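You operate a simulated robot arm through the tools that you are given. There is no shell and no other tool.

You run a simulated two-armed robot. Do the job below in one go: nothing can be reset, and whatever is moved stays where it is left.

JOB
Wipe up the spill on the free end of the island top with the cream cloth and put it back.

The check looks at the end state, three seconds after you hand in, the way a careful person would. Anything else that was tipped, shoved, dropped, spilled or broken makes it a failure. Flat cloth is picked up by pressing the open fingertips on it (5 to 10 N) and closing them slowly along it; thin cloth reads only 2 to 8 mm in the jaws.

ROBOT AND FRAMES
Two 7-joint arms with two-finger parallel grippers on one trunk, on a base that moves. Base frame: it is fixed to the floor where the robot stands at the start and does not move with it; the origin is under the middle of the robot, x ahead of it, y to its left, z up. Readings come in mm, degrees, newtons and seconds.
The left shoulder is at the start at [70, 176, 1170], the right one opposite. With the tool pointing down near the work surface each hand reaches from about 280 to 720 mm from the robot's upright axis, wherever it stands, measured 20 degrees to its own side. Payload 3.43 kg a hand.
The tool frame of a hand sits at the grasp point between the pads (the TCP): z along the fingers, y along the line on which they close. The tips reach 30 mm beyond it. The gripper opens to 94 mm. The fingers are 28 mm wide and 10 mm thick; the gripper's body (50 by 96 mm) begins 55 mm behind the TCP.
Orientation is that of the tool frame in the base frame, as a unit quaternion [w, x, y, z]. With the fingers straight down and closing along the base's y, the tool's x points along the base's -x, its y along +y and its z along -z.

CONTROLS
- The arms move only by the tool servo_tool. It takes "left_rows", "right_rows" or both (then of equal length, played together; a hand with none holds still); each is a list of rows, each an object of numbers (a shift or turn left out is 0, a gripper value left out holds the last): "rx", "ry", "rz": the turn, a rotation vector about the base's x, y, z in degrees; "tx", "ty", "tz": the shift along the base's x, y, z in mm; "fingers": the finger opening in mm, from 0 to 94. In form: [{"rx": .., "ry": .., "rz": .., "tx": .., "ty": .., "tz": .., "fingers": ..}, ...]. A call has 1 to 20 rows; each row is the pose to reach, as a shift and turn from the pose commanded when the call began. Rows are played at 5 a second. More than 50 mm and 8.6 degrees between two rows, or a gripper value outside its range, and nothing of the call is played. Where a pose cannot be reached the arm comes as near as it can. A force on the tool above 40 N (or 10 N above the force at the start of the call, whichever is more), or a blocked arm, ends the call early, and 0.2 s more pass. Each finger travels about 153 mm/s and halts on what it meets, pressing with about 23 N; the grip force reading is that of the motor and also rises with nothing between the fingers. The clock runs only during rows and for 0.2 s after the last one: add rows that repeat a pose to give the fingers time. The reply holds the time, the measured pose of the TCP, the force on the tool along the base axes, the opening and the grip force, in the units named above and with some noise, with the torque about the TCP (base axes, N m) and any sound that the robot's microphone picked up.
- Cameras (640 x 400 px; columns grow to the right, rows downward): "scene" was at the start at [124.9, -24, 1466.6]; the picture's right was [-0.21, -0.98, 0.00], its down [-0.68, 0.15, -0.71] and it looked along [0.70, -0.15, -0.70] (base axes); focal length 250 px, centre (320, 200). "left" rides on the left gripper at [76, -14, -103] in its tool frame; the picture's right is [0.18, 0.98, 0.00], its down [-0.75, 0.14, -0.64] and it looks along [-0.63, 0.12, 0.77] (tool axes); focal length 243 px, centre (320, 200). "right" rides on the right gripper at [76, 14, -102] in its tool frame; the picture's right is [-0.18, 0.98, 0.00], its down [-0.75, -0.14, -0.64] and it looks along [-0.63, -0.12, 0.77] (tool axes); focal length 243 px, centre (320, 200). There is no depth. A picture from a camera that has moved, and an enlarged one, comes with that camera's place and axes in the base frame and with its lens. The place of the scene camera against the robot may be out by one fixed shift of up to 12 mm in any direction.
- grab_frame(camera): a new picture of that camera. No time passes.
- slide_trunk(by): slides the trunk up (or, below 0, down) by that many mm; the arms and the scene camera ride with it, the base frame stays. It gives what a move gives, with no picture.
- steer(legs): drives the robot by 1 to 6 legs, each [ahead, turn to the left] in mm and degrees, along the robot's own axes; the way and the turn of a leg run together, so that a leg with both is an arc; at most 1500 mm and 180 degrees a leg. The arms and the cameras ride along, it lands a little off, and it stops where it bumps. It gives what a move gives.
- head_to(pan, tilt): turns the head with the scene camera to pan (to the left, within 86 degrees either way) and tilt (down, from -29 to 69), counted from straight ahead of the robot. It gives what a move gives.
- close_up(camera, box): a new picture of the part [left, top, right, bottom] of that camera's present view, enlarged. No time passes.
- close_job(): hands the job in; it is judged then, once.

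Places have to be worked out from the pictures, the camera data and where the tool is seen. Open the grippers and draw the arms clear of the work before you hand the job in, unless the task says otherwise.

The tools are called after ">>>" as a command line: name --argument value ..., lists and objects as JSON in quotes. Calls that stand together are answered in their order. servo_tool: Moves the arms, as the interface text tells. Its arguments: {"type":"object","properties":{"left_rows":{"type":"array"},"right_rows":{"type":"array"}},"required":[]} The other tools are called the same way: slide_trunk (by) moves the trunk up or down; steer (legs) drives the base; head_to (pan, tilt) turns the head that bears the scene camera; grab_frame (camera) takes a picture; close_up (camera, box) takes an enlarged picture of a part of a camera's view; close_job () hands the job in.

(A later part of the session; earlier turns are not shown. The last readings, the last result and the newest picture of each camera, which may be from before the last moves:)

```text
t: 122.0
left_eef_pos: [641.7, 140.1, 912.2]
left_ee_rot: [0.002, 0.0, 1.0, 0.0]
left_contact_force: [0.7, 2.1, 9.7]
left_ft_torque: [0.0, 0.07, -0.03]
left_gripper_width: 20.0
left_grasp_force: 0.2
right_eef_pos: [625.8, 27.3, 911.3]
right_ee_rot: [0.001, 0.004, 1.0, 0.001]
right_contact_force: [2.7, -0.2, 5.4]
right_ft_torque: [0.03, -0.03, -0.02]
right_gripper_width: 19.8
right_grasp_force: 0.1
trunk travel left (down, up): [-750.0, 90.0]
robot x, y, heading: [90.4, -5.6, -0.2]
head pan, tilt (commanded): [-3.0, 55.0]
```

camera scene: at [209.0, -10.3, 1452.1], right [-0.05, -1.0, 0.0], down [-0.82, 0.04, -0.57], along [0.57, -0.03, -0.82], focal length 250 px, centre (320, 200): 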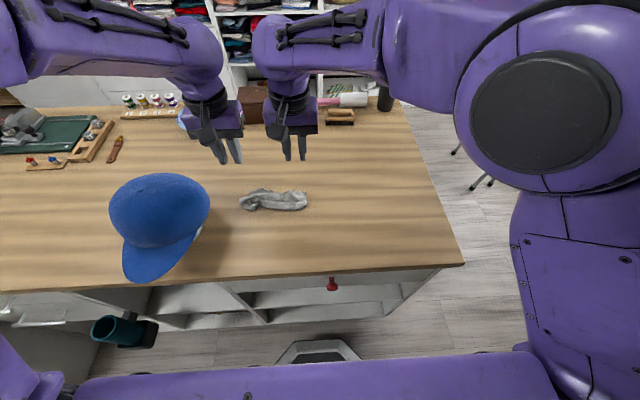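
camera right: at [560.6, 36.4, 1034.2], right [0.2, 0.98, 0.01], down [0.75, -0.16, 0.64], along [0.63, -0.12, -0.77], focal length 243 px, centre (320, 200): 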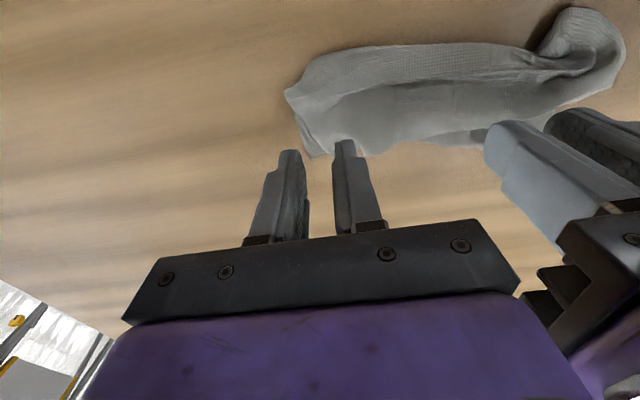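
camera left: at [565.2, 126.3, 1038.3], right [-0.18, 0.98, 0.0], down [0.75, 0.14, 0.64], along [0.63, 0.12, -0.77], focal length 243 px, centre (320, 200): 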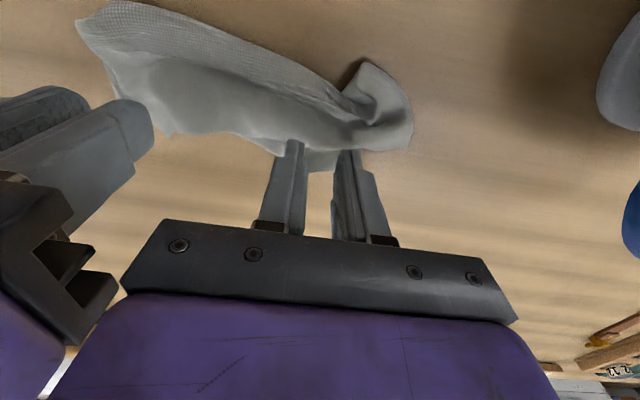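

Left 9.7 N, right 5.4 N, both in the band. I close both grippers slowly.

>>> servo_tool --left_rows '[{"fingers": 17}, {"fingers": 14}, {"fingers": 11}, {"fingers": 8}, {"fingers": 5}, {"fingers": 2}, {"fingers": 0}, {"fingers": 0}, {"fingers": 0}]' --right_rows '[{"fingers": 17}, {"fingers": 14}, {"fingers": 11}, {"fingers": 8}, {"fingers": 5}, {"fingers": 2}, {"fingers": 0}, {"fingers": 0}, {"fingers": 0}]'

>>> grab_frame --camera "left"

>>> grab_frame --camera "right"

```text
t: 124.0
left_eef_pos: [640.3, 140.8, 912.0]
left_ee_rot: [0.001, 0.0, 1.0, 0.0]
left_contact_force: [0.4, -3.1, 13.4]
left_ft_torque: [-0.2, 0.09, 0.04]
left_gripper_width: 2.6
left_grasp_force: 23.4
right_eef_pos: [625.5, 27.6, 912.8]
right_ee_rot: [0.001, 0.005, 1.0, 0.003]
right_contact_force: [0.4, 1.0, -0.3]
right_ft_torque: [0.05, 0.0, -0.01]
right_gripper_width: 2.0
right_grasp_force: 22.6
trunk travel left (down, up): [-750.0, 90.0]
robot x, y, heading: [92.9, 1.3, -0.1]
head pan, tilt (commanded): [-3.0, 55.0]
```

```text
taken
camera left: at [564.0, 125.9, 1015.6], right [-0.18, 0.98, 0.0], down [0.75, 0.14, 0.64], along [0.63, 0.12, -0.77], focal length 243 px, centre (320, 200)
```

left: 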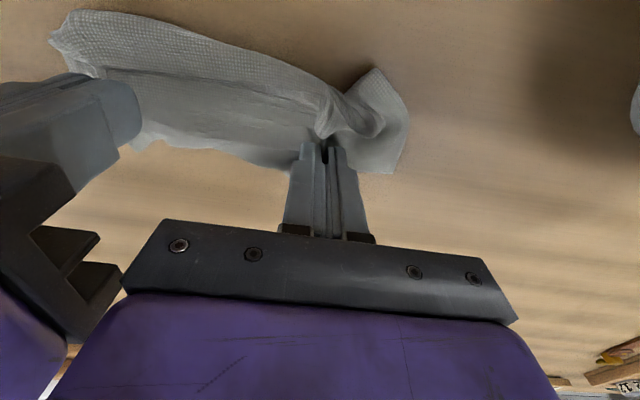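

```text
taken
camera right: at [549.8, 42.1, 1013.9], right [0.19, 0.98, 0.01], down [0.75, -0.15, 0.64], along [0.63, -0.12, -0.77], focal length 243 px, centre (320, 200)
```

right: 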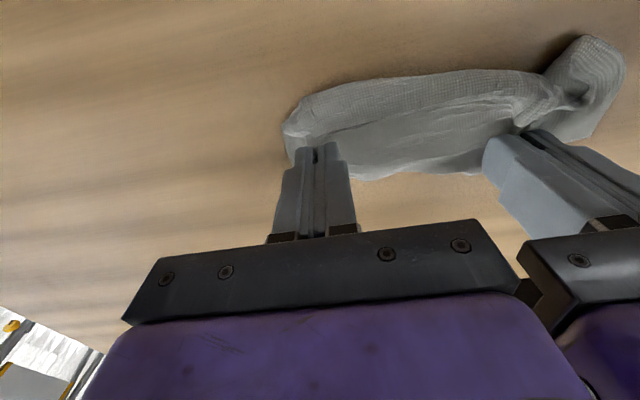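

Both have hold. I raise both by 15–20 mm and draw forward in +x so that the trailing part unrolls on the table.

>>> servo_tool --left_rows '[{"tz": 8}, {"tz": 18}, {"tx": 12, "tz": 22}, {"tx": 24, "tz": 24}, {"tx": 36, "tz": 24}, {"tx": 48, "tz": 24}, {"tx": 60, "tz": 24}, {"tx": 72, "tz": 24}, {"tx": 84, "tz": 24}, {"tx": 84, "tz": 24}]' --right_rows '[{"tz": 8}, {"tz": 18}, {"tx": 12, "tz": 22}, {"tx": 24, "tz": 24}, {"tx": 36, "tz": 24}, {"tx": 48, "tz": 24}, {"tx": 60, "tz": 24}, {"tx": 72, "tz": 24}, {"tx": 84, "tz": 24}, {"tx": 84, "tz": 24}]'

>>> close_up --camera "scene" --box '[220, 110, 348, 240]'

>>> grab_frame --camera "right"

>>> grab_frame --camera "left"

```text
t: 126.2
left_eef_pos: [726.3, 141.1, 935.3]
left_ee_rot: [0.001, 0.0, 1.0, 0.0]
left_contact_force: [0.5, -0.2, -1.0]
left_ft_torque: [0.01, 0.02, -0.01]
left_gripper_width: 2.6
left_grasp_force: 22.8
right_eef_pos: [707.0, 31.9, 934.5]
right_ee_rot: [0.0, 0.0, 1.0, 0.0]
right_contact_force: [-0.6, -0.2, 0.1]
right_ft_torque: [0.01, -0.03, 0.0]
right_gripper_width: 1.9
right_grasp_force: 23.2
trunk travel left (down, up): [-750.0, 90.0]
robot x, y, heading: [88.9, -2.4, -0.3]
head pan, tilt (commanded): [-3.0, 55.0]
```

```text
3.08 times, centred on (284, 175) of scene
camera zoom: at [206.3, -10.3, 1452.4], right [-0.05, -1.0, 0.0], down [-0.82, 0.04, -0.57], along [0.57, -0.03, -0.82], focal length 768 px, centre (431, 277)
```

zoom: 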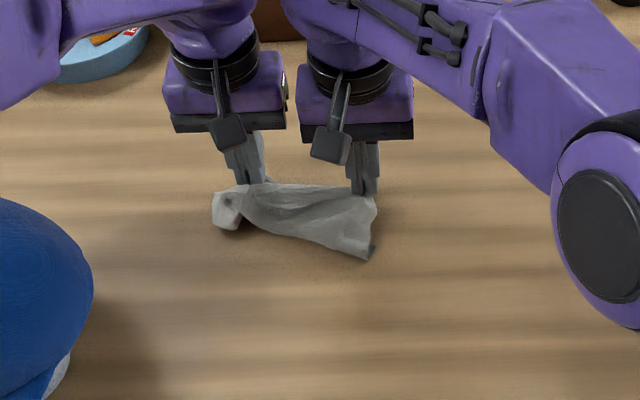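

```text
taken
camera right: at [631.8, 45.6, 1035.6], right [0.18, 0.98, 0.0], down [0.75, -0.14, 0.64], along [0.63, -0.12, -0.77], focal length 243 px, centre (320, 200)
```

right: 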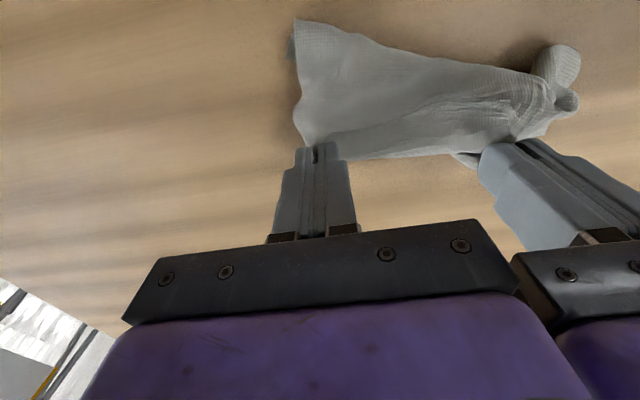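

```text
taken
camera left: at [649.0, 126.8, 1038.6], right [-0.18, 0.98, 0.0], down [0.75, 0.14, 0.64], along [0.63, 0.12, -0.77], focal length 243 px, centre (320, 200)
```

left: 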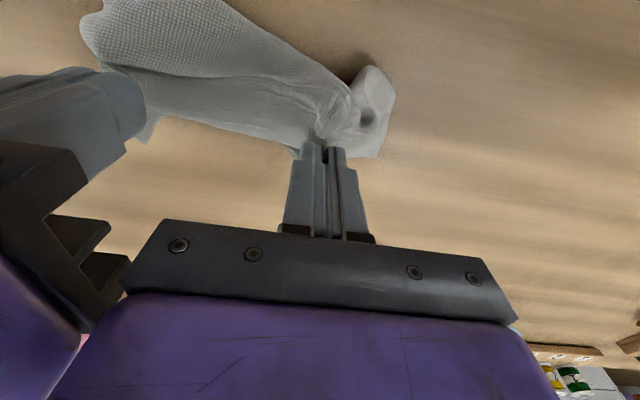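

The right half has unrolled into a wedge; the left half is still rolled (its jaws hold several layers). I lower both, keep hold with the right, and let go with the left to regrip its rolled end.

>>> servo_tool --left_rows '[{"tz": -10}, {"tz": -20}, {"tz": -20, "fingers": 5}, {"tz": -20, "fingers": 10}, {"tz": -20, "fingers": 16}, {"tz": -20, "fingers": 20}, {"tz": -20, "fingers": 20}, {"tz": -5}, {"tz": 15}, {"tz": 40}, {"tz": 60}, {"tz": 60}]' --right_rows '[{"tz": -10}, {"tz": -20}, {"tz": -20}, {"tz": -20}, {"tz": -20}, {"tz": -20}, {"tz": -20}, {"tz": -20}, {"tz": -20}, {"tz": -20}, {"tz": -20}, {"tz": -20}]'

>>> grab_frame --camera "left"

>>> close_up --camera "scene" --box '[220, 110, 348, 240]'

```text
t: 128.8
left_eef_pos: [725.6, 141.1, 994.7]
left_ee_rot: [0.0, 0.0, 1.0, 0.0]
left_contact_force: [0.1, 0.4, 0.3]
left_ft_torque: [-0.03, 0.03, -0.01]
left_gripper_width: 20.0
left_grasp_force: 0.0
right_eef_pos: [708.9, 30.5, 913.4]
right_ee_rot: [0.0, 0.001, 1.0, 0.0]
right_contact_force: [0.4, -0.1, 0.3]
right_ft_torque: [0.0, -0.01, 0.0]
right_gripper_width: 2.0
right_grasp_force: 23.2
trunk travel left (down, up): [-750.0, 90.0]
robot x, y, heading: [90.2, -2.4, -0.0]
head pan, tilt (commanded): [-3.0, 55.0]
```

```text
taken
camera left: at [649.2, 127.1, 1099.0], right [-0.18, 0.98, 0.0], down [0.75, 0.14, 0.64], along [0.63, 0.12, -0.77], focal length 243 px, centre (320, 200)
```

left: 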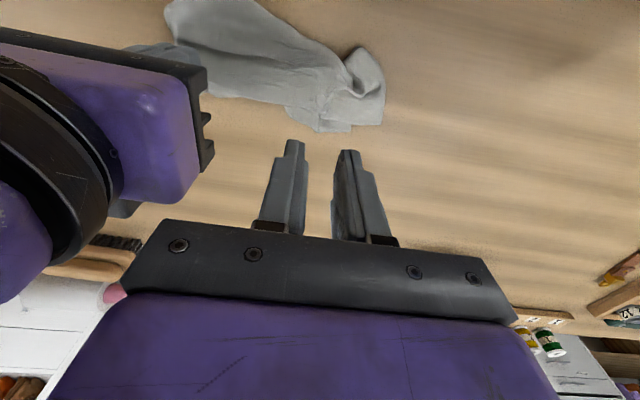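

```text
3.08 times, centred on (284, 175) of scene
camera zoom: at [207.5, -10.2, 1452.3], right [-0.05, -1.0, 0.0], down [-0.82, 0.04, -0.57], along [0.57, -0.03, -0.82], focal length 768 px, centre (431, 277)
```

zoom: 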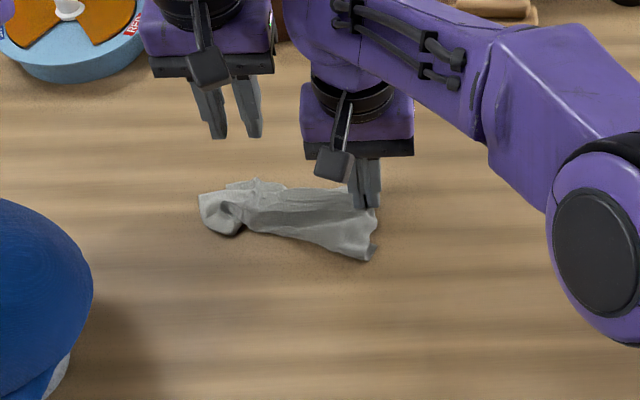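

I zoom in on the rolled left end from both cameras to pick the layer to pull.

>>> close_up --camera "left" --box '[160, 0, 420, 150]'

>>> close_up --camera "scene" --box '[252, 160, 308, 202]'

```text
2.46 times, centred on (290, 75) of left
camera zoom: at [649.2, 127.1, 1099.0], right [-0.18, 0.98, 0.0], down [0.75, 0.14, 0.64], along [0.63, 0.12, -0.77], focal length 597 px, centre (394, 508)
```

zoom: 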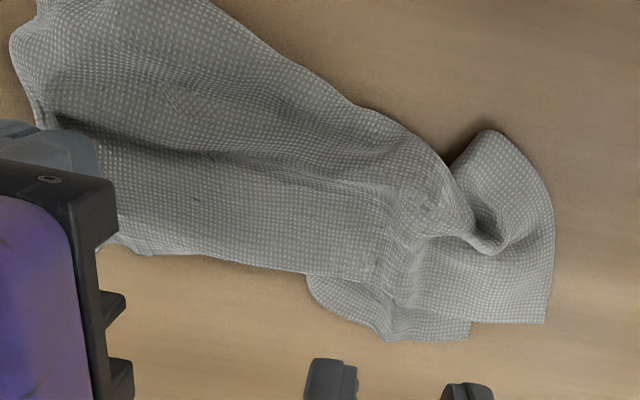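

```text
9.52 times, centred on (280, 181) of scene
camera zoom: at [207.5, -10.2, 1452.3], right [-0.05, -1.0, 0.0], down [-0.82, 0.04, -0.57], along [0.57, -0.03, -0.82], focal length 2379 px, centre (701, 381)
```

zoom: 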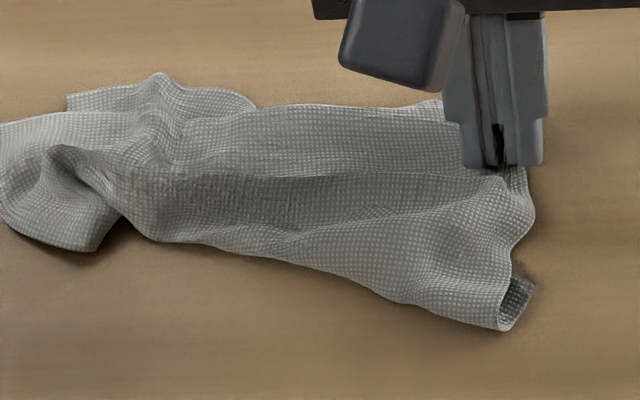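

The left end has a loose flap around (685, 170) that is folded over. I take that with the left hand, to pull it back toward the near-left while the right hand holds the far-right.

>>> servo_tool --left_rows '[{"tx": -18, "ty": 15}, {"tx": -37, "ty": 29}, {"tx": -37, "ty": 29, "tz": -30}, {"tx": -37, "ty": 29, "tz": -55}, {"tx": -37, "ty": 29, "tz": -70}, {"tx": -37, "ty": 29, "tz": -76}, {"tx": -37, "ty": 29, "tz": -76}]'

>>> close_up --camera "left" --box '[200, 50, 460, 210]'

```text
t: 130.3
left_eef_pos: [688.7, 169.8, 918.9]
left_ee_rot: [0.0, 0.001, 1.0, 0.0]
left_contact_force: [-0.1, -0.5, -0.8]
left_ft_torque: [0.03, -0.01, -0.03]
left_gripper_width: 20.1
left_grasp_force: 0.1
right_eef_pos: [708.4, 30.9, 914.3]
right_ee_rot: [-0.001, 0.0, 1.0, 0.0]
right_contact_force: [0.4, 0.2, 0.1]
right_ft_torque: [-0.02, 0.01, 0.0]
right_gripper_width: 1.9
right_grasp_force: 23.1
trunk travel left (down, up): [-750.0, 90.0]
robot x, y, heading: [88.3, 0.1, -0.1]
head pan, tilt (commanded): [-3.0, 55.0]
```

```text
2.46 times, centred on (330, 130) of left
camera zoom: at [611.9, 155.6, 1022.7], right [-0.18, 0.98, 0.0], down [0.75, 0.14, 0.64], along [0.63, 0.12, -0.77], focal length 597 px, centre (295, 372)
```

zoom: 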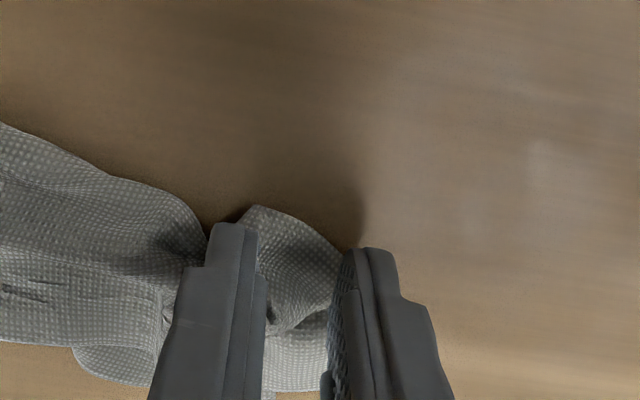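

The tips straddle the flap. I lower to the table and close on it.

>>> servo_tool --left_rows '[{"ty": -3, "tz": -3}, {"ty": -3, "tz": -5.5}, {"ty": -3, "tz": -5.5}, {"ty": -3, "tz": -5.5, "fingers": 17}, {"ty": -3, "tz": -5.5, "fingers": 14}, {"ty": -3, "tz": -5.5, "fingers": 11}, {"ty": -3, "tz": -5.5, "fingers": 8}, {"ty": -3, "tz": -5.5, "fingers": 5}, {"ty": -3, "tz": -5.5, "fingers": 2}, {"ty": -3, "tz": -5.5, "fingers": 0}, {"ty": -3, "tz": -5.5, "fingers": 0}, {"ty": -3, "tz": -5.5, "fingers": 0}]'

>>> close_up --camera "left" --box '[200, 50, 460, 210]'

```text
t: 132.9
left_eef_pos: [688.5, 166.3, 912.9]
left_ee_rot: [0.0, 0.0, 1.0, 0.001]
left_contact_force: [-0.7, 0.3, 1.3]
left_ft_torque: [-0.04, -0.01, 0.0]
left_gripper_width: 2.0
left_grasp_force: 23.4
right_eef_pos: [708.6, 30.6, 913.3]
right_ee_rot: [0.0, 0.0, 1.0, 0.0]
right_contact_force: [-0.7, -0.6, -0.8]
right_ft_torque: [0.01, 0.03, 0.01]
right_gripper_width: 2.0
right_grasp_force: 22.9
trunk travel left (down, up): [-750.0, 90.0]
robot x, y, heading: [89.5, -1.2, -0.1]
head pan, tilt (commanded): [-3.0, 55.0]
```

```text
2.46 times, centred on (330, 130) of left
camera zoom: at [612.1, 152.9, 1017.0], right [-0.18, 0.98, 0.0], down [0.75, 0.14, 0.64], along [0.63, 0.12, -0.77], focal length 597 px, centre (295, 372)
```

zoom: 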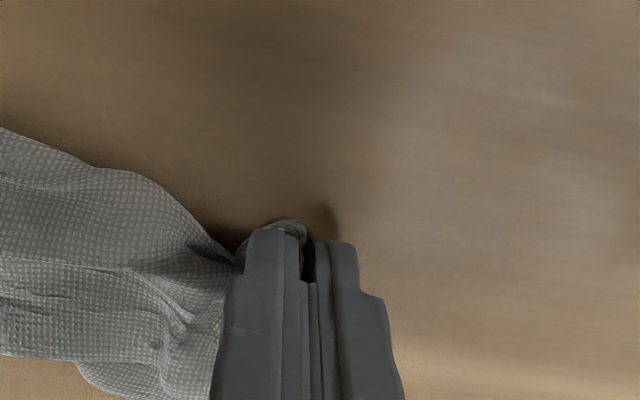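

Jaws read 2.0 mm on the flap. I draw it back toward −x with a slight lift while the right hand holds, and watch the pull.

>>> servo_tool --left_rows '[{"tz": 6}, {"tx": -8, "ty": 1, "tz": 8}, {"tx": -16, "ty": 2, "tz": 8}, {"tx": -24, "ty": 3, "tz": 8}, {"tx": -32, "ty": 4, "tz": 8}, {"tx": -40, "ty": 5, "tz": 8}, {"tx": -48, "ty": 5, "tz": 8}, {"tx": -48, "ty": 5, "tz": 8}]'

>>> close_up --camera "scene" --box '[220, 130, 332, 240]'

>>> grab_frame --camera "left"

```text
t: 134.8
left_eef_pos: [640.2, 171.6, 920.1]
left_ee_rot: [0.0, 0.0, 1.0, 0.001]
left_contact_force: [1.6, -2.8, 0.6]
left_ft_torque: [-0.09, -0.03, -0.07]
left_gripper_width: 2.3
left_grasp_force: 23.4
right_eef_pos: [708.2, 30.2, 914.0]
right_ee_rot: [0.0, 0.001, 1.0, 0.0]
right_contact_force: [-0.7, 2.5, 0.2]
right_ft_torque: [0.1, 0.02, -0.03]
right_gripper_width: 1.8
right_grasp_force: 22.6
trunk travel left (down, up): [-750.0, 90.0]
robot x, y, heading: [89.9, -2.9, -0.3]
head pan, tilt (commanded): [-3.0, 55.0]
```

```text
3.64 times, centred on (276, 185) of scene
camera zoom: at [207.3, -10.3, 1452.3], right [-0.05, -1.0, 0.0], down [-0.82, 0.04, -0.57], along [0.57, -0.03, -0.82], focal length 908 px, centre (480, 254)
```

zoom: 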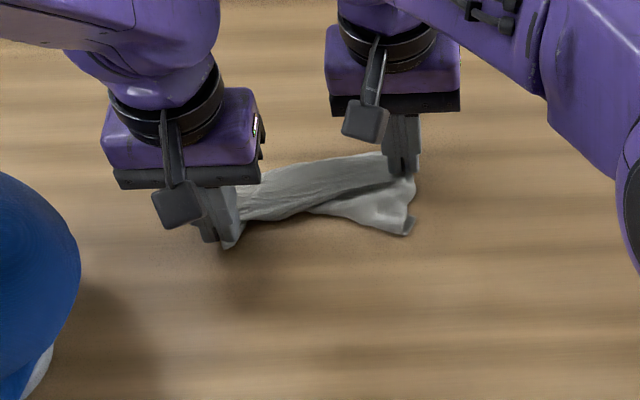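

```text
taken
camera left: at [563.8, 157.9, 1024.8], right [-0.18, 0.98, 0.0], down [0.75, 0.14, 0.64], along [0.63, 0.12, -0.77], focal length 243 px, centre (320, 200)
```

left: 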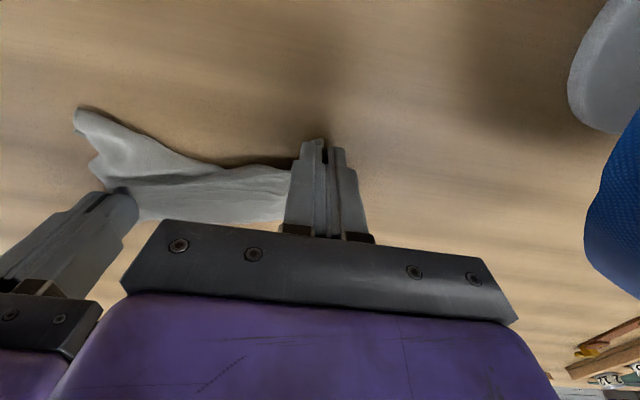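

The pull just straightens the strip (3 N at 157 mm). I lift both hands again with the held edge between them, to see how the rest hangs now.

>>> servo_tool --left_rows '[{"tz": 25}, {"tx": 8, "tz": 60}, {"tx": 18, "tz": 95}, {"tx": 30, "tz": 130}, {"tx": 38, "tz": 160}, {"tx": 38, "tz": 175}, {"tx": 38, "tz": 175}, {"tx": 38, "tz": 175}]' --right_rows '[{"tz": 30}, {"tx": -8, "tz": 65}, {"tx": -18, "tz": 100}, {"tx": -25, "ty": -2, "tz": 135}, {"tx": -30, "ty": -4, "tz": 165}, {"tx": -30, "ty": -6, "tz": 180}, {"tx": -30, "ty": -6, "tz": 180}, {"tx": -30, "ty": -6, "tz": 180}]'

>>> close_up --camera "scene" --box '[200, 90, 360, 240]'

>>> grab_frame --camera "left"

>>> grab_frame --camera "right"

```text
t: 136.6
left_eef_pos: [678.8, 170.9, 1095.7]
left_ee_rot: [0.0, 0.001, 1.0, 0.0]
left_contact_force: [-0.3, -6.1, 0.2]
left_ft_torque: [-0.2, 0.04, -0.06]
left_gripper_width: 2.1
left_grasp_force: 22.7
right_eef_pos: [678.3, 25.7, 1093.5]
right_ee_rot: [0.0, 0.001, 1.0, 0.001]
right_contact_force: [0.8, 7.2, 0.4]
right_ft_torque: [0.15, -0.06, -0.11]
right_gripper_width: 1.9
right_grasp_force: 22.9
trunk travel left (down, up): [-750.0, 90.0]
robot x, y, heading: [89.0, -0.7, 0.1]
head pan, tilt (commanded): [-3.0, 55.0]
```

```text
2.67 times, centred on (280, 165) of scene
camera zoom: at [207.0, -10.3, 1452.3], right [-0.05, -1.0, 0.0], down [-0.82, 0.04, -0.57], along [0.57, -0.03, -0.82], focal length 666 px, centre (427, 293)
```

zoom: 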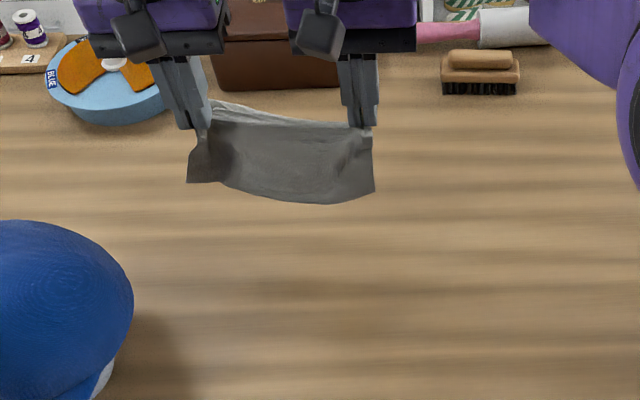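

```text
taken
camera left: at [602.3, 157.8, 1200.0], right [-0.18, 0.98, 0.0], down [0.75, 0.14, 0.64], along [0.63, 0.12, -0.77], focal length 243 px, centre (320, 200)
```

left: 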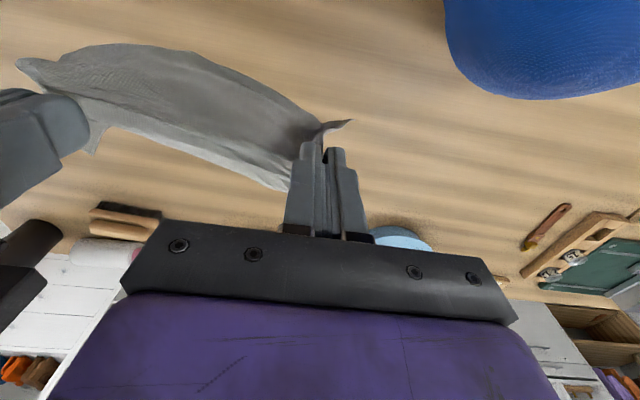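

```text
taken
camera right: at [601.9, 40.4, 1194.8], right [0.18, 0.98, 0.0], down [0.75, -0.14, 0.64], along [0.63, -0.12, -0.77], focal length 243 px, centre (320, 200)
```

right: 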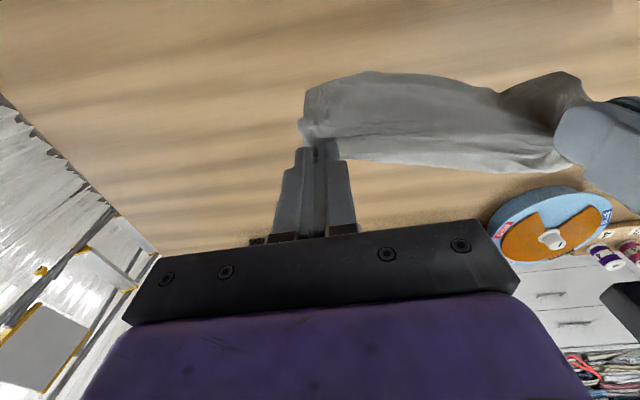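

Excellent: it now hangs as a clean full-width curtain about 100 mm deep. I move it back to x ≈ 612, let the bottom touch, then lay it forward along an arc so that it stays spread, ending with the held edge near x ≈ 712.

>>> servo_tool --left_rows '[{"tx": -22, "ty": -2}, {"tx": -44, "ty": -2}, {"tx": -66, "ty": -2, "tz": -20}, {"tx": -66, "ty": -2, "tz": -50}, {"tx": -66, "ty": -2, "tz": -75}, {"tx": -66, "ty": -2, "tz": -84}, {"tx": -48, "ty": -2, "tz": -86}, {"tx": -32, "ty": -2, "tz": -92}, {"tx": -16, "ty": -2, "tz": -99}, {"tx": 2, "ty": -2, "tz": -112}, {"tx": 16, "ty": -2, "tz": -129}, {"tx": 25, "ty": -2, "tz": -146}, {"tx": 31, "ty": -2, "tz": -164}, {"tx": 34, "ty": -2, "tz": -178}, {"tx": 36, "ty": -2, "tz": -181}, {"tx": 36, "ty": -2, "tz": -181}]' --right_rows '[{"tx": -22, "ty": 1}, {"tx": -44, "ty": 1}, {"tx": -66, "ty": 1, "tz": -20}, {"tx": -66, "ty": 1, "tz": -50}, {"tx": -66, "ty": 1, "tz": -75}, {"tx": -66, "ty": 1, "tz": -82}, {"tx": -48, "ty": 1, "tz": -84}, {"tx": -32, "ty": 1, "tz": -90}, {"tx": -16, "ty": 1, "tz": -97}, {"tx": 2, "ty": 1, "tz": -110}, {"tx": 16, "ty": 1, "tz": -127}, {"tx": 25, "ty": 1, "tz": -144}, {"tx": 31, "ty": 1, "tz": -162}, {"tx": 34, "ty": 1, "tz": -176}, {"tx": 36, "ty": 1, "tz": -179}, {"tx": 36, "ty": 1, "tz": -179}]'

>>> close_up --camera "scene" --box '[200, 110, 360, 240]'

>>> grab_frame --camera "left"

>>> grab_frame --camera "right"

```text
t: 139.9
left_eef_pos: [714.9, 168.8, 916.0]
left_ee_rot: [0.0, -0.001, 1.0, 0.001]
left_contact_force: [-1.1, -4.1, 1.1]
left_ft_torque: [-0.14, 0.02, -0.05]
left_gripper_width: 1.9
left_grasp_force: 23.4
right_eef_pos: [714.5, 26.5, 914.7]
right_ee_rot: [0.0, 0.0, 1.0, -0.001]
right_contact_force: [1.2, 3.0, 0.6]
right_ft_torque: [0.1, -0.06, -0.05]
right_gripper_width: 1.9
right_grasp_force: 23.1
trunk travel left (down, up): [-750.0, 90.0]
robot x, y, heading: [89.2, -2.4, -0.0]
head pan, tilt (commanded): [-3.0, 55.0]
```

```text
3.08 times, centred on (280, 175) of scene
camera zoom: at [206.9, -10.3, 1452.3], right [-0.05, -1.0, 0.0], down [-0.82, 0.04, -0.57], along [0.57, -0.03, -0.82], focal length 768 px, centre (443, 277)
```

zoom: 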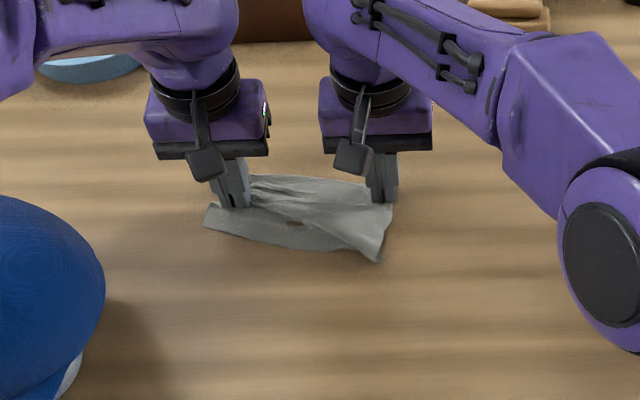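

```text
taken
camera left: at [637.7, 155.8, 1019.0], right [-0.18, 0.98, 0.0], down [0.75, 0.14, 0.64], along [0.63, 0.12, -0.77], focal length 243 px, centre (320, 200)
```

left: 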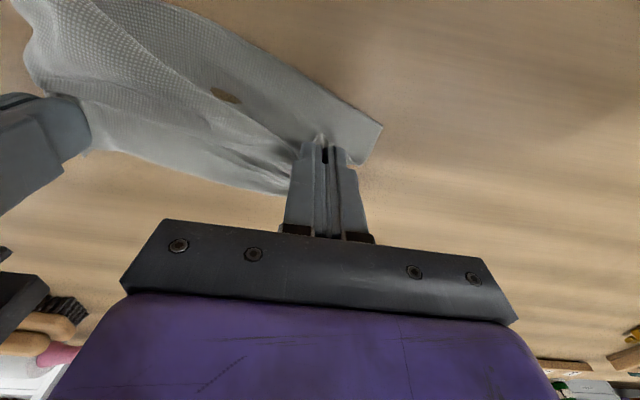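

```text
taken
camera right: at [638.5, 40.1, 1015.6], right [0.18, 0.98, 0.0], down [0.75, -0.14, 0.64], along [0.63, -0.12, -0.77], focal length 243 px, centre (320, 200)
```

right: 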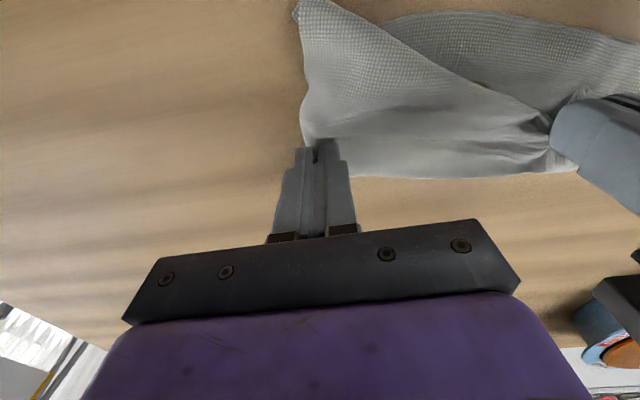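

It now lies spread, x ≈ 640–735, y ≈ 20–190: right in y but about 40 mm too far in x. I lift it again and re-lay it the same way, starting 43 mm nearer.

>>> servo_tool --left_rows '[{"tz": 20}, {"tx": -10, "tz": 55}, {"tx": -25, "tz": 90}, {"tx": -50, "tz": 125}, {"tx": -80, "tz": 155}, {"tx": -110, "tz": 175}, {"tx": -140, "tz": 180}, {"tx": -146, "tz": 180}, {"tx": -146, "tz": 180}, {"tx": -146, "tz": 180}]' --right_rows '[{"tz": 20}, {"tx": -10, "tz": 55}, {"tx": -25, "tz": 90}, {"tx": -50, "tz": 125}, {"tx": -80, "tz": 155}, {"tx": -110, "tz": 175}, {"tx": -140, "tz": 180}, {"tx": -146, "tz": 180}, {"tx": -146, "tz": 180}, {"tx": -146, "tz": 180}]'

>>> close_up --camera "scene" --box '[200, 90, 360, 240]'

>>> grab_frame --camera "right"

>>> grab_frame --camera "left"

```text
t: 142.2
left_eef_pos: [567.7, 170.1, 1095.1]
left_ee_rot: [0.0, 0.0, 1.0, 0.0]
left_contact_force: [0.1, -2.5, 0.3]
left_ft_torque: [-0.08, 0.05, -0.02]
left_gripper_width: 1.9
left_grasp_force: 23.2
right_eef_pos: [568.4, 26.5, 1095.9]
right_ee_rot: [0.001, 0.0, 1.0, -0.001]
right_contact_force: [-0.3, 1.9, 0.1]
right_ft_torque: [0.04, -0.03, -0.05]
right_gripper_width: 2.1
right_grasp_force: 22.7
trunk travel left (down, up): [-750.0, 90.0]
robot x, y, heading: [87.1, -4.3, 0.1]
head pan, tilt (commanded): [-3.0, 55.0]
```

```text
2.67 times, centred on (280, 165) of scene
camera zoom: at [205.8, -9.7, 1452.5], right [-0.05, -1.0, 0.0], down [-0.82, 0.04, -0.57], along [0.57, -0.03, -0.82], focal length 666 px, centre (427, 293)
```

zoom: 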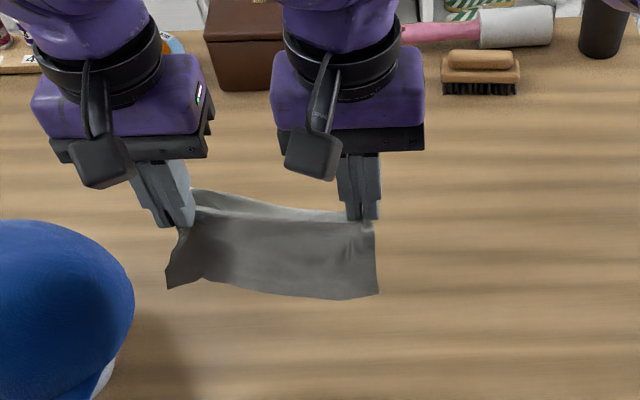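

```text
taken
camera right: at [491.1, 40.5, 1196.5], right [0.18, 0.98, 0.0], down [0.75, -0.14, 0.64], along [0.63, -0.12, -0.77], focal length 243 px, centre (320, 200)
```

right: 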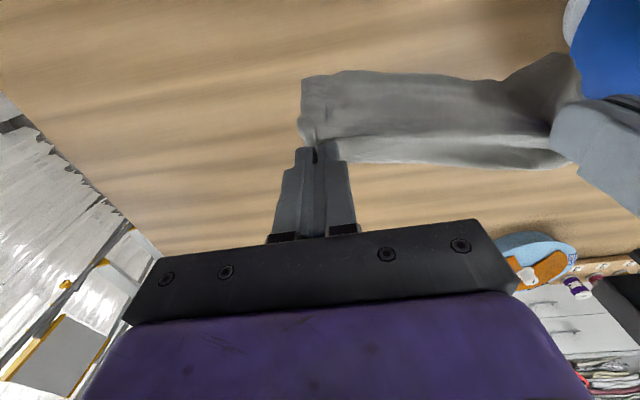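

```text
taken
camera left: at [491.0, 156.8, 1199.1], right [-0.18, 0.98, 0.0], down [0.75, 0.14, 0.64], along [0.63, 0.12, -0.77], focal length 243 px, centre (320, 200)
```

left: 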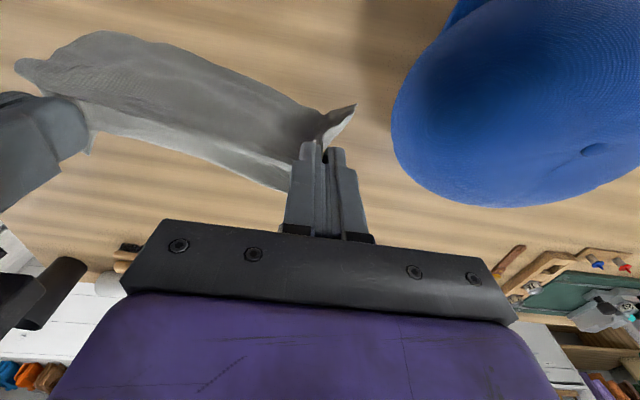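

It hangs flat and square. I lay it again by the same arc, from x ≈ 568 to a held edge near x ≈ 670.

>>> servo_tool --left_rows '[{"tz": -25}, {"tz": -50}, {"tz": -72}, {"tz": -82}, {"tx": 18, "tz": -85}, {"tx": 34, "tz": -91}, {"tx": 50, "tz": -99}, {"tx": 68, "tz": -112}, {"tx": 82, "tz": -129}, {"tx": 91, "tz": -146}, {"tx": 97, "tz": -164}, {"tx": 101, "tz": -176}, {"tx": 103, "tz": -180}, {"tx": 103, "tz": -180}]' --right_rows '[{"tz": -25}, {"tz": -50}, {"tz": -72}, {"tz": -82}, {"tx": 18, "tz": -85}, {"tx": 34, "tz": -91}, {"tx": 50, "tz": -99}, {"tx": 68, "tz": -112}, {"tx": 82, "tz": -129}, {"tx": 91, "tz": -146}, {"tx": 97, "tz": -164}, {"tx": 101, "tz": -176}, {"tx": 103, "tz": -180}, {"tx": 103, "tz": -180}]'

>>> close_up --camera "scene" --box '[200, 110, 360, 240]'

>>> grab_frame --camera "left"

>>> grab_frame --camera "right"

```text
t: 145.2
left_eef_pos: [671.3, 170.6, 914.6]
left_ee_rot: [0.0, 0.0, 1.0, 0.0]
left_contact_force: [-0.4, -1.9, 2.3]
left_ft_torque: [-0.08, 0.0, -0.04]
left_gripper_width: 2.4
left_grasp_force: 23.1
right_eef_pos: [671.6, 26.0, 914.6]
right_ee_rot: [0.0, 0.0, 1.0, -0.001]
right_contact_force: [-0.2, 1.9, 1.0]
right_ft_torque: [0.05, 0.01, -0.01]
right_gripper_width: 1.9
right_grasp_force: 22.7
trunk travel left (down, up): [-750.0, 90.0]
robot x, y, heading: [88.5, -3.0, -0.0]
head pan, tilt (commanded): [-3.0, 55.0]
```

```text
3.08 times, centred on (280, 175) of scene
camera zoom: at [206.7, -10.2, 1452.4], right [-0.05, -1.0, 0.0], down [-0.82, 0.04, -0.57], along [0.57, -0.03, -0.82], focal length 768 px, centre (443, 277)
```

zoom: 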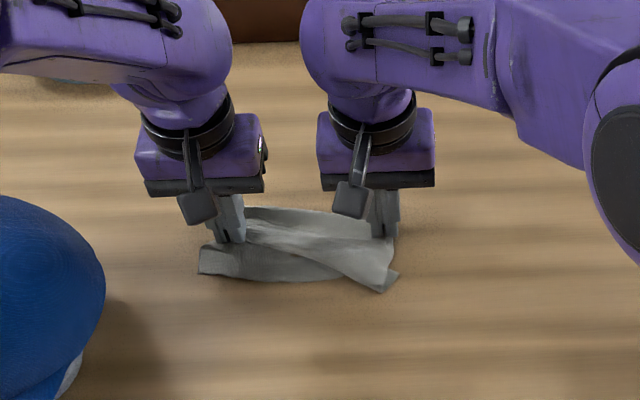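

```text
taken
camera left: at [594.9, 156.1, 1019.0], right [-0.18, 0.98, 0.0], down [0.75, 0.14, 0.64], along [0.63, 0.12, -0.77], focal length 243 px, centre (320, 200)
```

left: 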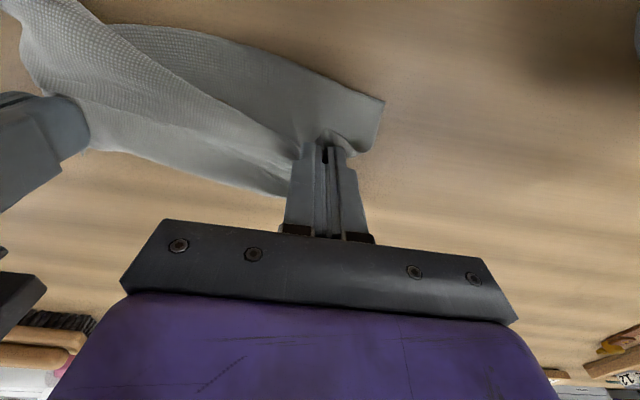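

```text
taken
camera right: at [595.0, 40.1, 1016.0], right [0.18, 0.98, 0.0], down [0.75, -0.14, 0.64], along [0.63, -0.12, -0.77], focal length 243 px, centre (320, 200)
```

right: 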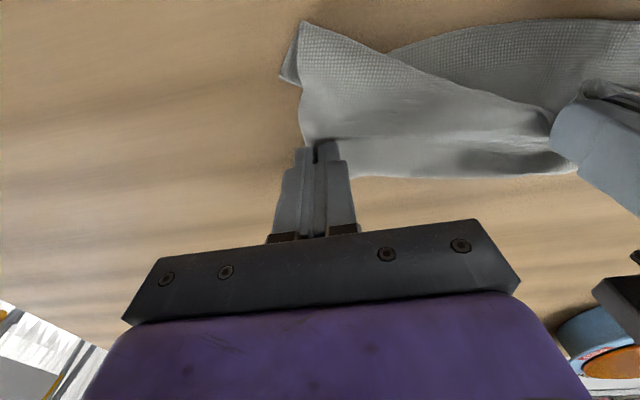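

It now lies flat-ish over x ≈ 602–690, y ≈ 20–190, centred near (650, 102), which is its old place. I relax the small pull and open both grippers slowly, then lift straight up.

>>> servo_tool --left_rows '[{"ty": -1}, {"ty": -1, "fingers": 3}, {"ty": -1, "fingers": 6}, {"ty": -1, "fingers": 9}, {"ty": -1, "fingers": 12}, {"ty": -1, "fingers": 15}, {"ty": -1, "fingers": 15}, {"ty": -1, "tz": 5}, {"ty": -1, "tz": 15}, {"ty": -1, "tz": 35}, {"ty": -1, "tz": 65}, {"ty": -1, "tz": 105}, {"ty": -1, "tz": 145}, {"ty": -1, "tz": 185}, {"ty": -1, "tz": 185}]' --right_rows '[{"ty": 1}, {"ty": 1, "fingers": 3}, {"ty": 1, "fingers": 6}, {"ty": 1, "fingers": 9}, {"ty": 1, "fingers": 12}, {"ty": 1, "fingers": 15}, {"ty": 1, "fingers": 15}, {"ty": 1, "tz": 5}, {"ty": 1, "tz": 15}, {"ty": 1, "tz": 35}, {"ty": 1, "tz": 65}, {"ty": 1, "tz": 105}, {"ty": 1, "tz": 145}, {"ty": 1, "tz": 185}, {"ty": 1, "tz": 185}]'

>>> grab_frame --camera "scene"

>>> close_up --camera "scene" --box '[230, 150, 330, 230]'

>>> grab_frame --camera "left"

>>> grab_frame --camera "right"

```text
t: 148.3
left_eef_pos: [672.2, 168.0, 1099.2]
left_ee_rot: [-0.002, 0.0, 1.0, 0.0]
left_contact_force: [-0.2, -0.7, -0.5]
left_ft_torque: [-0.01, -0.01, 0.02]
left_gripper_width: 15.0
left_grasp_force: 0.1
right_eef_pos: [671.3, 27.1, 1100.9]
right_ee_rot: [0.0, 0.0, 1.0, 0.0]
right_contact_force: [0.1, 0.1, 0.3]
right_ft_torque: [-0.01, 0.03, -0.02]
right_gripper_width: 15.1
right_grasp_force: 0.0
trunk travel left (down, up): [-750.0, 90.0]
robot x, y, heading: [91.3, -0.8, -0.1]
head pan, tilt (commanded): [-3.0, 55.0]
```

```text
taken
camera scene: at [207.9, -10.1, 1452.2], right [-0.05, -1.0, 0.0], down [-0.82, 0.04, -0.57], along [0.57, -0.03, -0.82], focal length 250 px, centre (320, 200)
```

scene: 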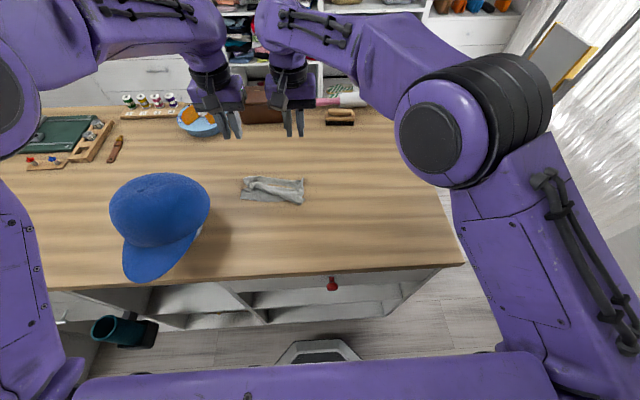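

```text
5.00 times, centred on (280, 190) of scene
camera zoom: at [207.9, -10.1, 1452.2], right [-0.05, -1.0, 0.0], down [-0.82, 0.04, -0.57], along [0.57, -0.03, -0.82], focal length 1249 px, centre (520, 250)
```

zoom: 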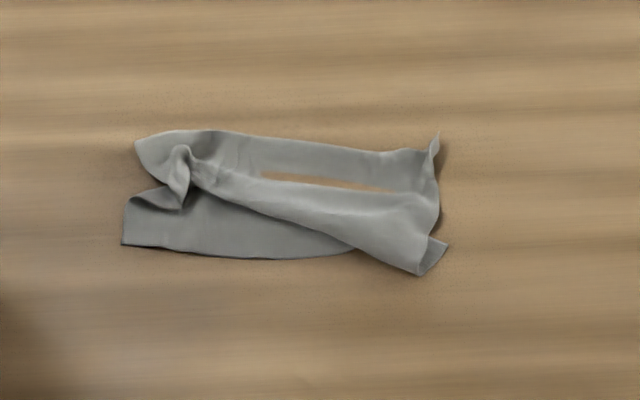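

```text
taken
camera left: at [595.6, 155.0, 1203.8], right [-0.18, 0.98, 0.0], down [0.75, 0.14, 0.64], along [0.63, 0.12, -0.77], focal length 243 px, centre (320, 200)
```

left: 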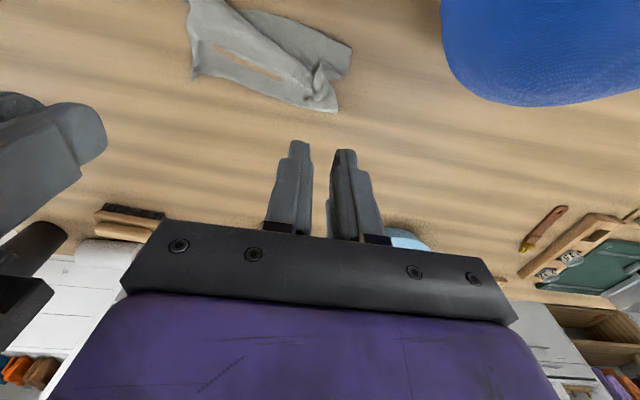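

```text
taken
camera right: at [596.4, 41.6, 1201.4], right [0.18, 0.98, 0.0], down [0.75, -0.14, 0.64], along [0.63, -0.12, -0.77], focal length 243 px, centre (320, 200)
```

right: 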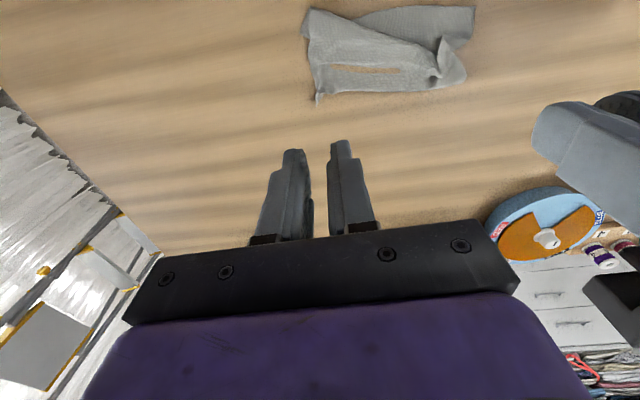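

The cloth lies nearly flat, centred at about (655, 103), its original spot, and nothing else looks disturbed. I draw both arms up and away to their earlier clear poses and then inspect the spill area again.

>>> servo_tool --left_rows '[{"tz": 30}, {"tz": 65}, {"tx": -15, "ty": 25, "tz": 95}, {"tx": -40, "ty": 60, "tz": 115}, {"tx": -70, "ty": 90, "tz": 120}, {"tx": -100, "ty": 120, "tz": 120}, {"tx": -130, "ty": 145, "tz": 120}, {"tx": -150, "ty": 158, "tz": 120}, {"tx": -150, "ty": 158, "tz": 120}, {"tx": -150, "ty": 158, "tz": 120}]' --right_rows '[{"tx": -5, "ty": -35, "tz": 5}, {"tx": -15, "ty": -80, "tz": 10}, {"tx": -30, "ty": -125, "tz": 15}, {"tx": -45, "ty": -170, "tz": 20}, {"tx": -60, "ty": -215, "tz": 30}, {"tx": -75, "ty": -260, "tz": 30}, {"tx": -85, "ty": -305, "tz": 30}, {"tx": -85, "ty": -345, "tz": 30}, {"tx": -85, "ty": -358, "tz": 30}, {"tx": -85, "ty": -358, "tz": 30}]'

>>> grab_frame --camera "scene"

>>> close_up --camera "scene" --box '[340, 140, 436, 200]'

>>> close_up --camera "scene" --box '[220, 150, 340, 230]'

```text
t: 150.6
left_eef_pos: [523.0, 329.4, 1219.8]
left_ee_rot: [-0.001, 0.0, 1.0, -0.001]
left_contact_force: [0.2, 1.4, 0.1]
left_ft_torque: [0.0, -0.01, 0.01]
left_gripper_width: 15.0
left_grasp_force: 0.0
right_eef_pos: [586.6, -328.5, 1130.3]
right_ee_rot: [-0.001, 0.0, 1.0, -0.001]
right_contact_force: [0.5, -0.6, 0.6]
right_ft_torque: [-0.01, -0.05, -0.02]
right_gripper_width: 15.1
right_grasp_force: 0.0
trunk travel left (down, up): [-750.0, 90.0]
robot x, y, heading: [91.4, -3.8, -0.1]
head pan, tilt (commanded): [-3.0, 55.0]
```

```text
taken
camera scene: at [207.0, -7.8, 1452.3], right [-0.05, -1.0, 0.0], down [-0.82, 0.04, -0.57], along [0.57, -0.03, -0.82], focal length 250 px, centre (320, 200)
```

scene: 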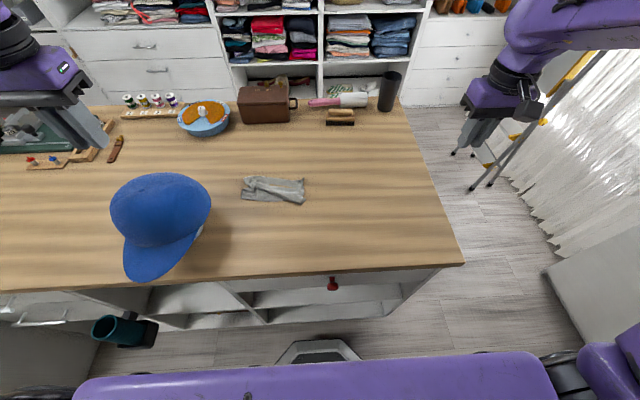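

```text
6.67 times, centred on (388, 170) of scene
camera zoom: at [207.0, -7.8, 1452.3], right [-0.05, -1.0, 0.0], down [-0.82, 0.04, -0.57], along [0.57, -0.03, -0.82], focal length 1665 px, centre (-133, 400)
```

zoom: 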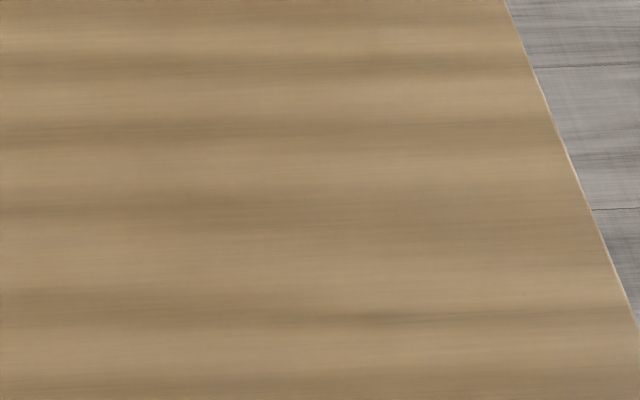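

```text
5.00 times, centred on (280, 190) of scene
camera zoom: at [207.0, -7.8, 1452.3], right [-0.05, -1.0, 0.0], down [-0.82, 0.04, -0.57], along [0.57, -0.03, -0.82], focal length 1249 px, centre (520, 250)
```

zoom: 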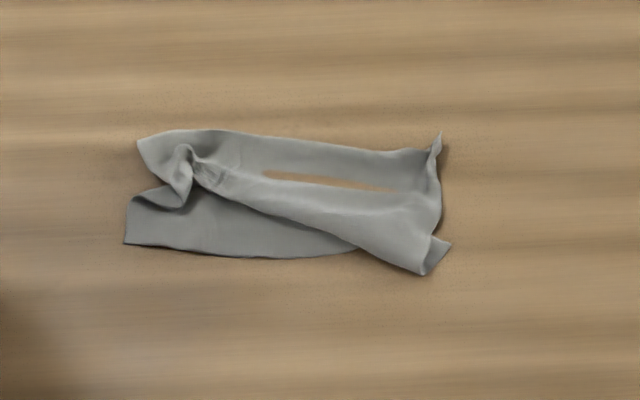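

The free end looks clean. I zoom on one slightly darker streak near (398, 188) to be sure it is just wood grain, and check the island edges and other items.

>>> close_up --camera "scene" --box '[376, 174, 424, 204]'

>>> close_up --camera "scene" --box '[352, 156, 408, 191]'

>>> close_up --camera "right" --box '[300, 60, 540, 210]'

```text
13.33 times, centred on (400, 189) of scene
camera zoom: at [207.0, -7.8, 1452.3], right [-0.05, -1.0, 0.0], down [-0.82, 0.04, -0.57], along [0.57, -0.03, -0.82], focal length 3330 px, centre (-747, 347)
```

zoom: 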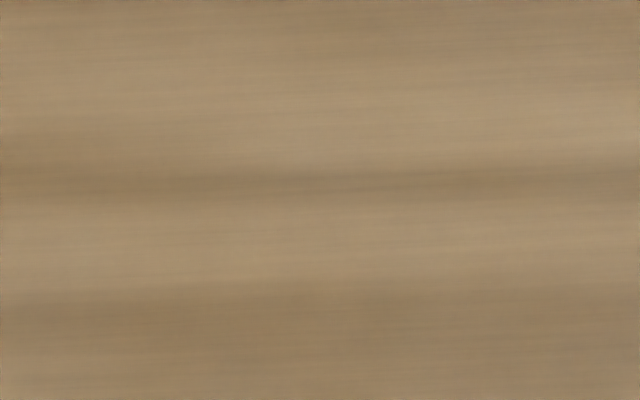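

```text
11.43 times, centred on (380, 174) of scene
camera zoom: at [207.0, -7.8, 1452.3], right [-0.05, -1.0, 0.0], down [-0.82, 0.04, -0.57], along [0.57, -0.03, -0.82], focal length 2854 px, centre (-366, 503)
```

zoom: 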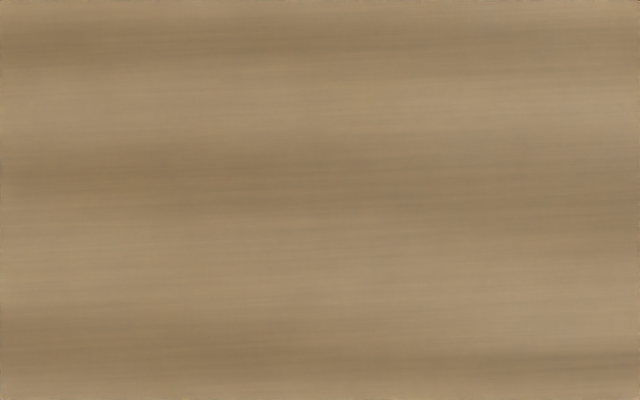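

```text
2.67 times, centred on (420, 135) of right
camera zoom: at [510.0, -315.0, 1231.2], right [0.18, 0.98, 0.0], down [0.75, -0.14, 0.64], along [0.63, -0.12, -0.77], focal length 647 px, centre (53, 373)
```

zoom: 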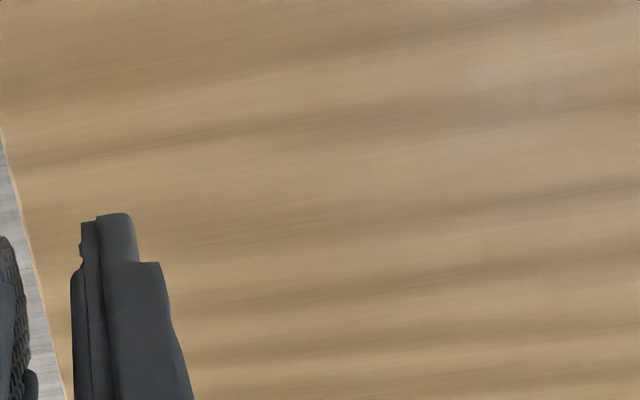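

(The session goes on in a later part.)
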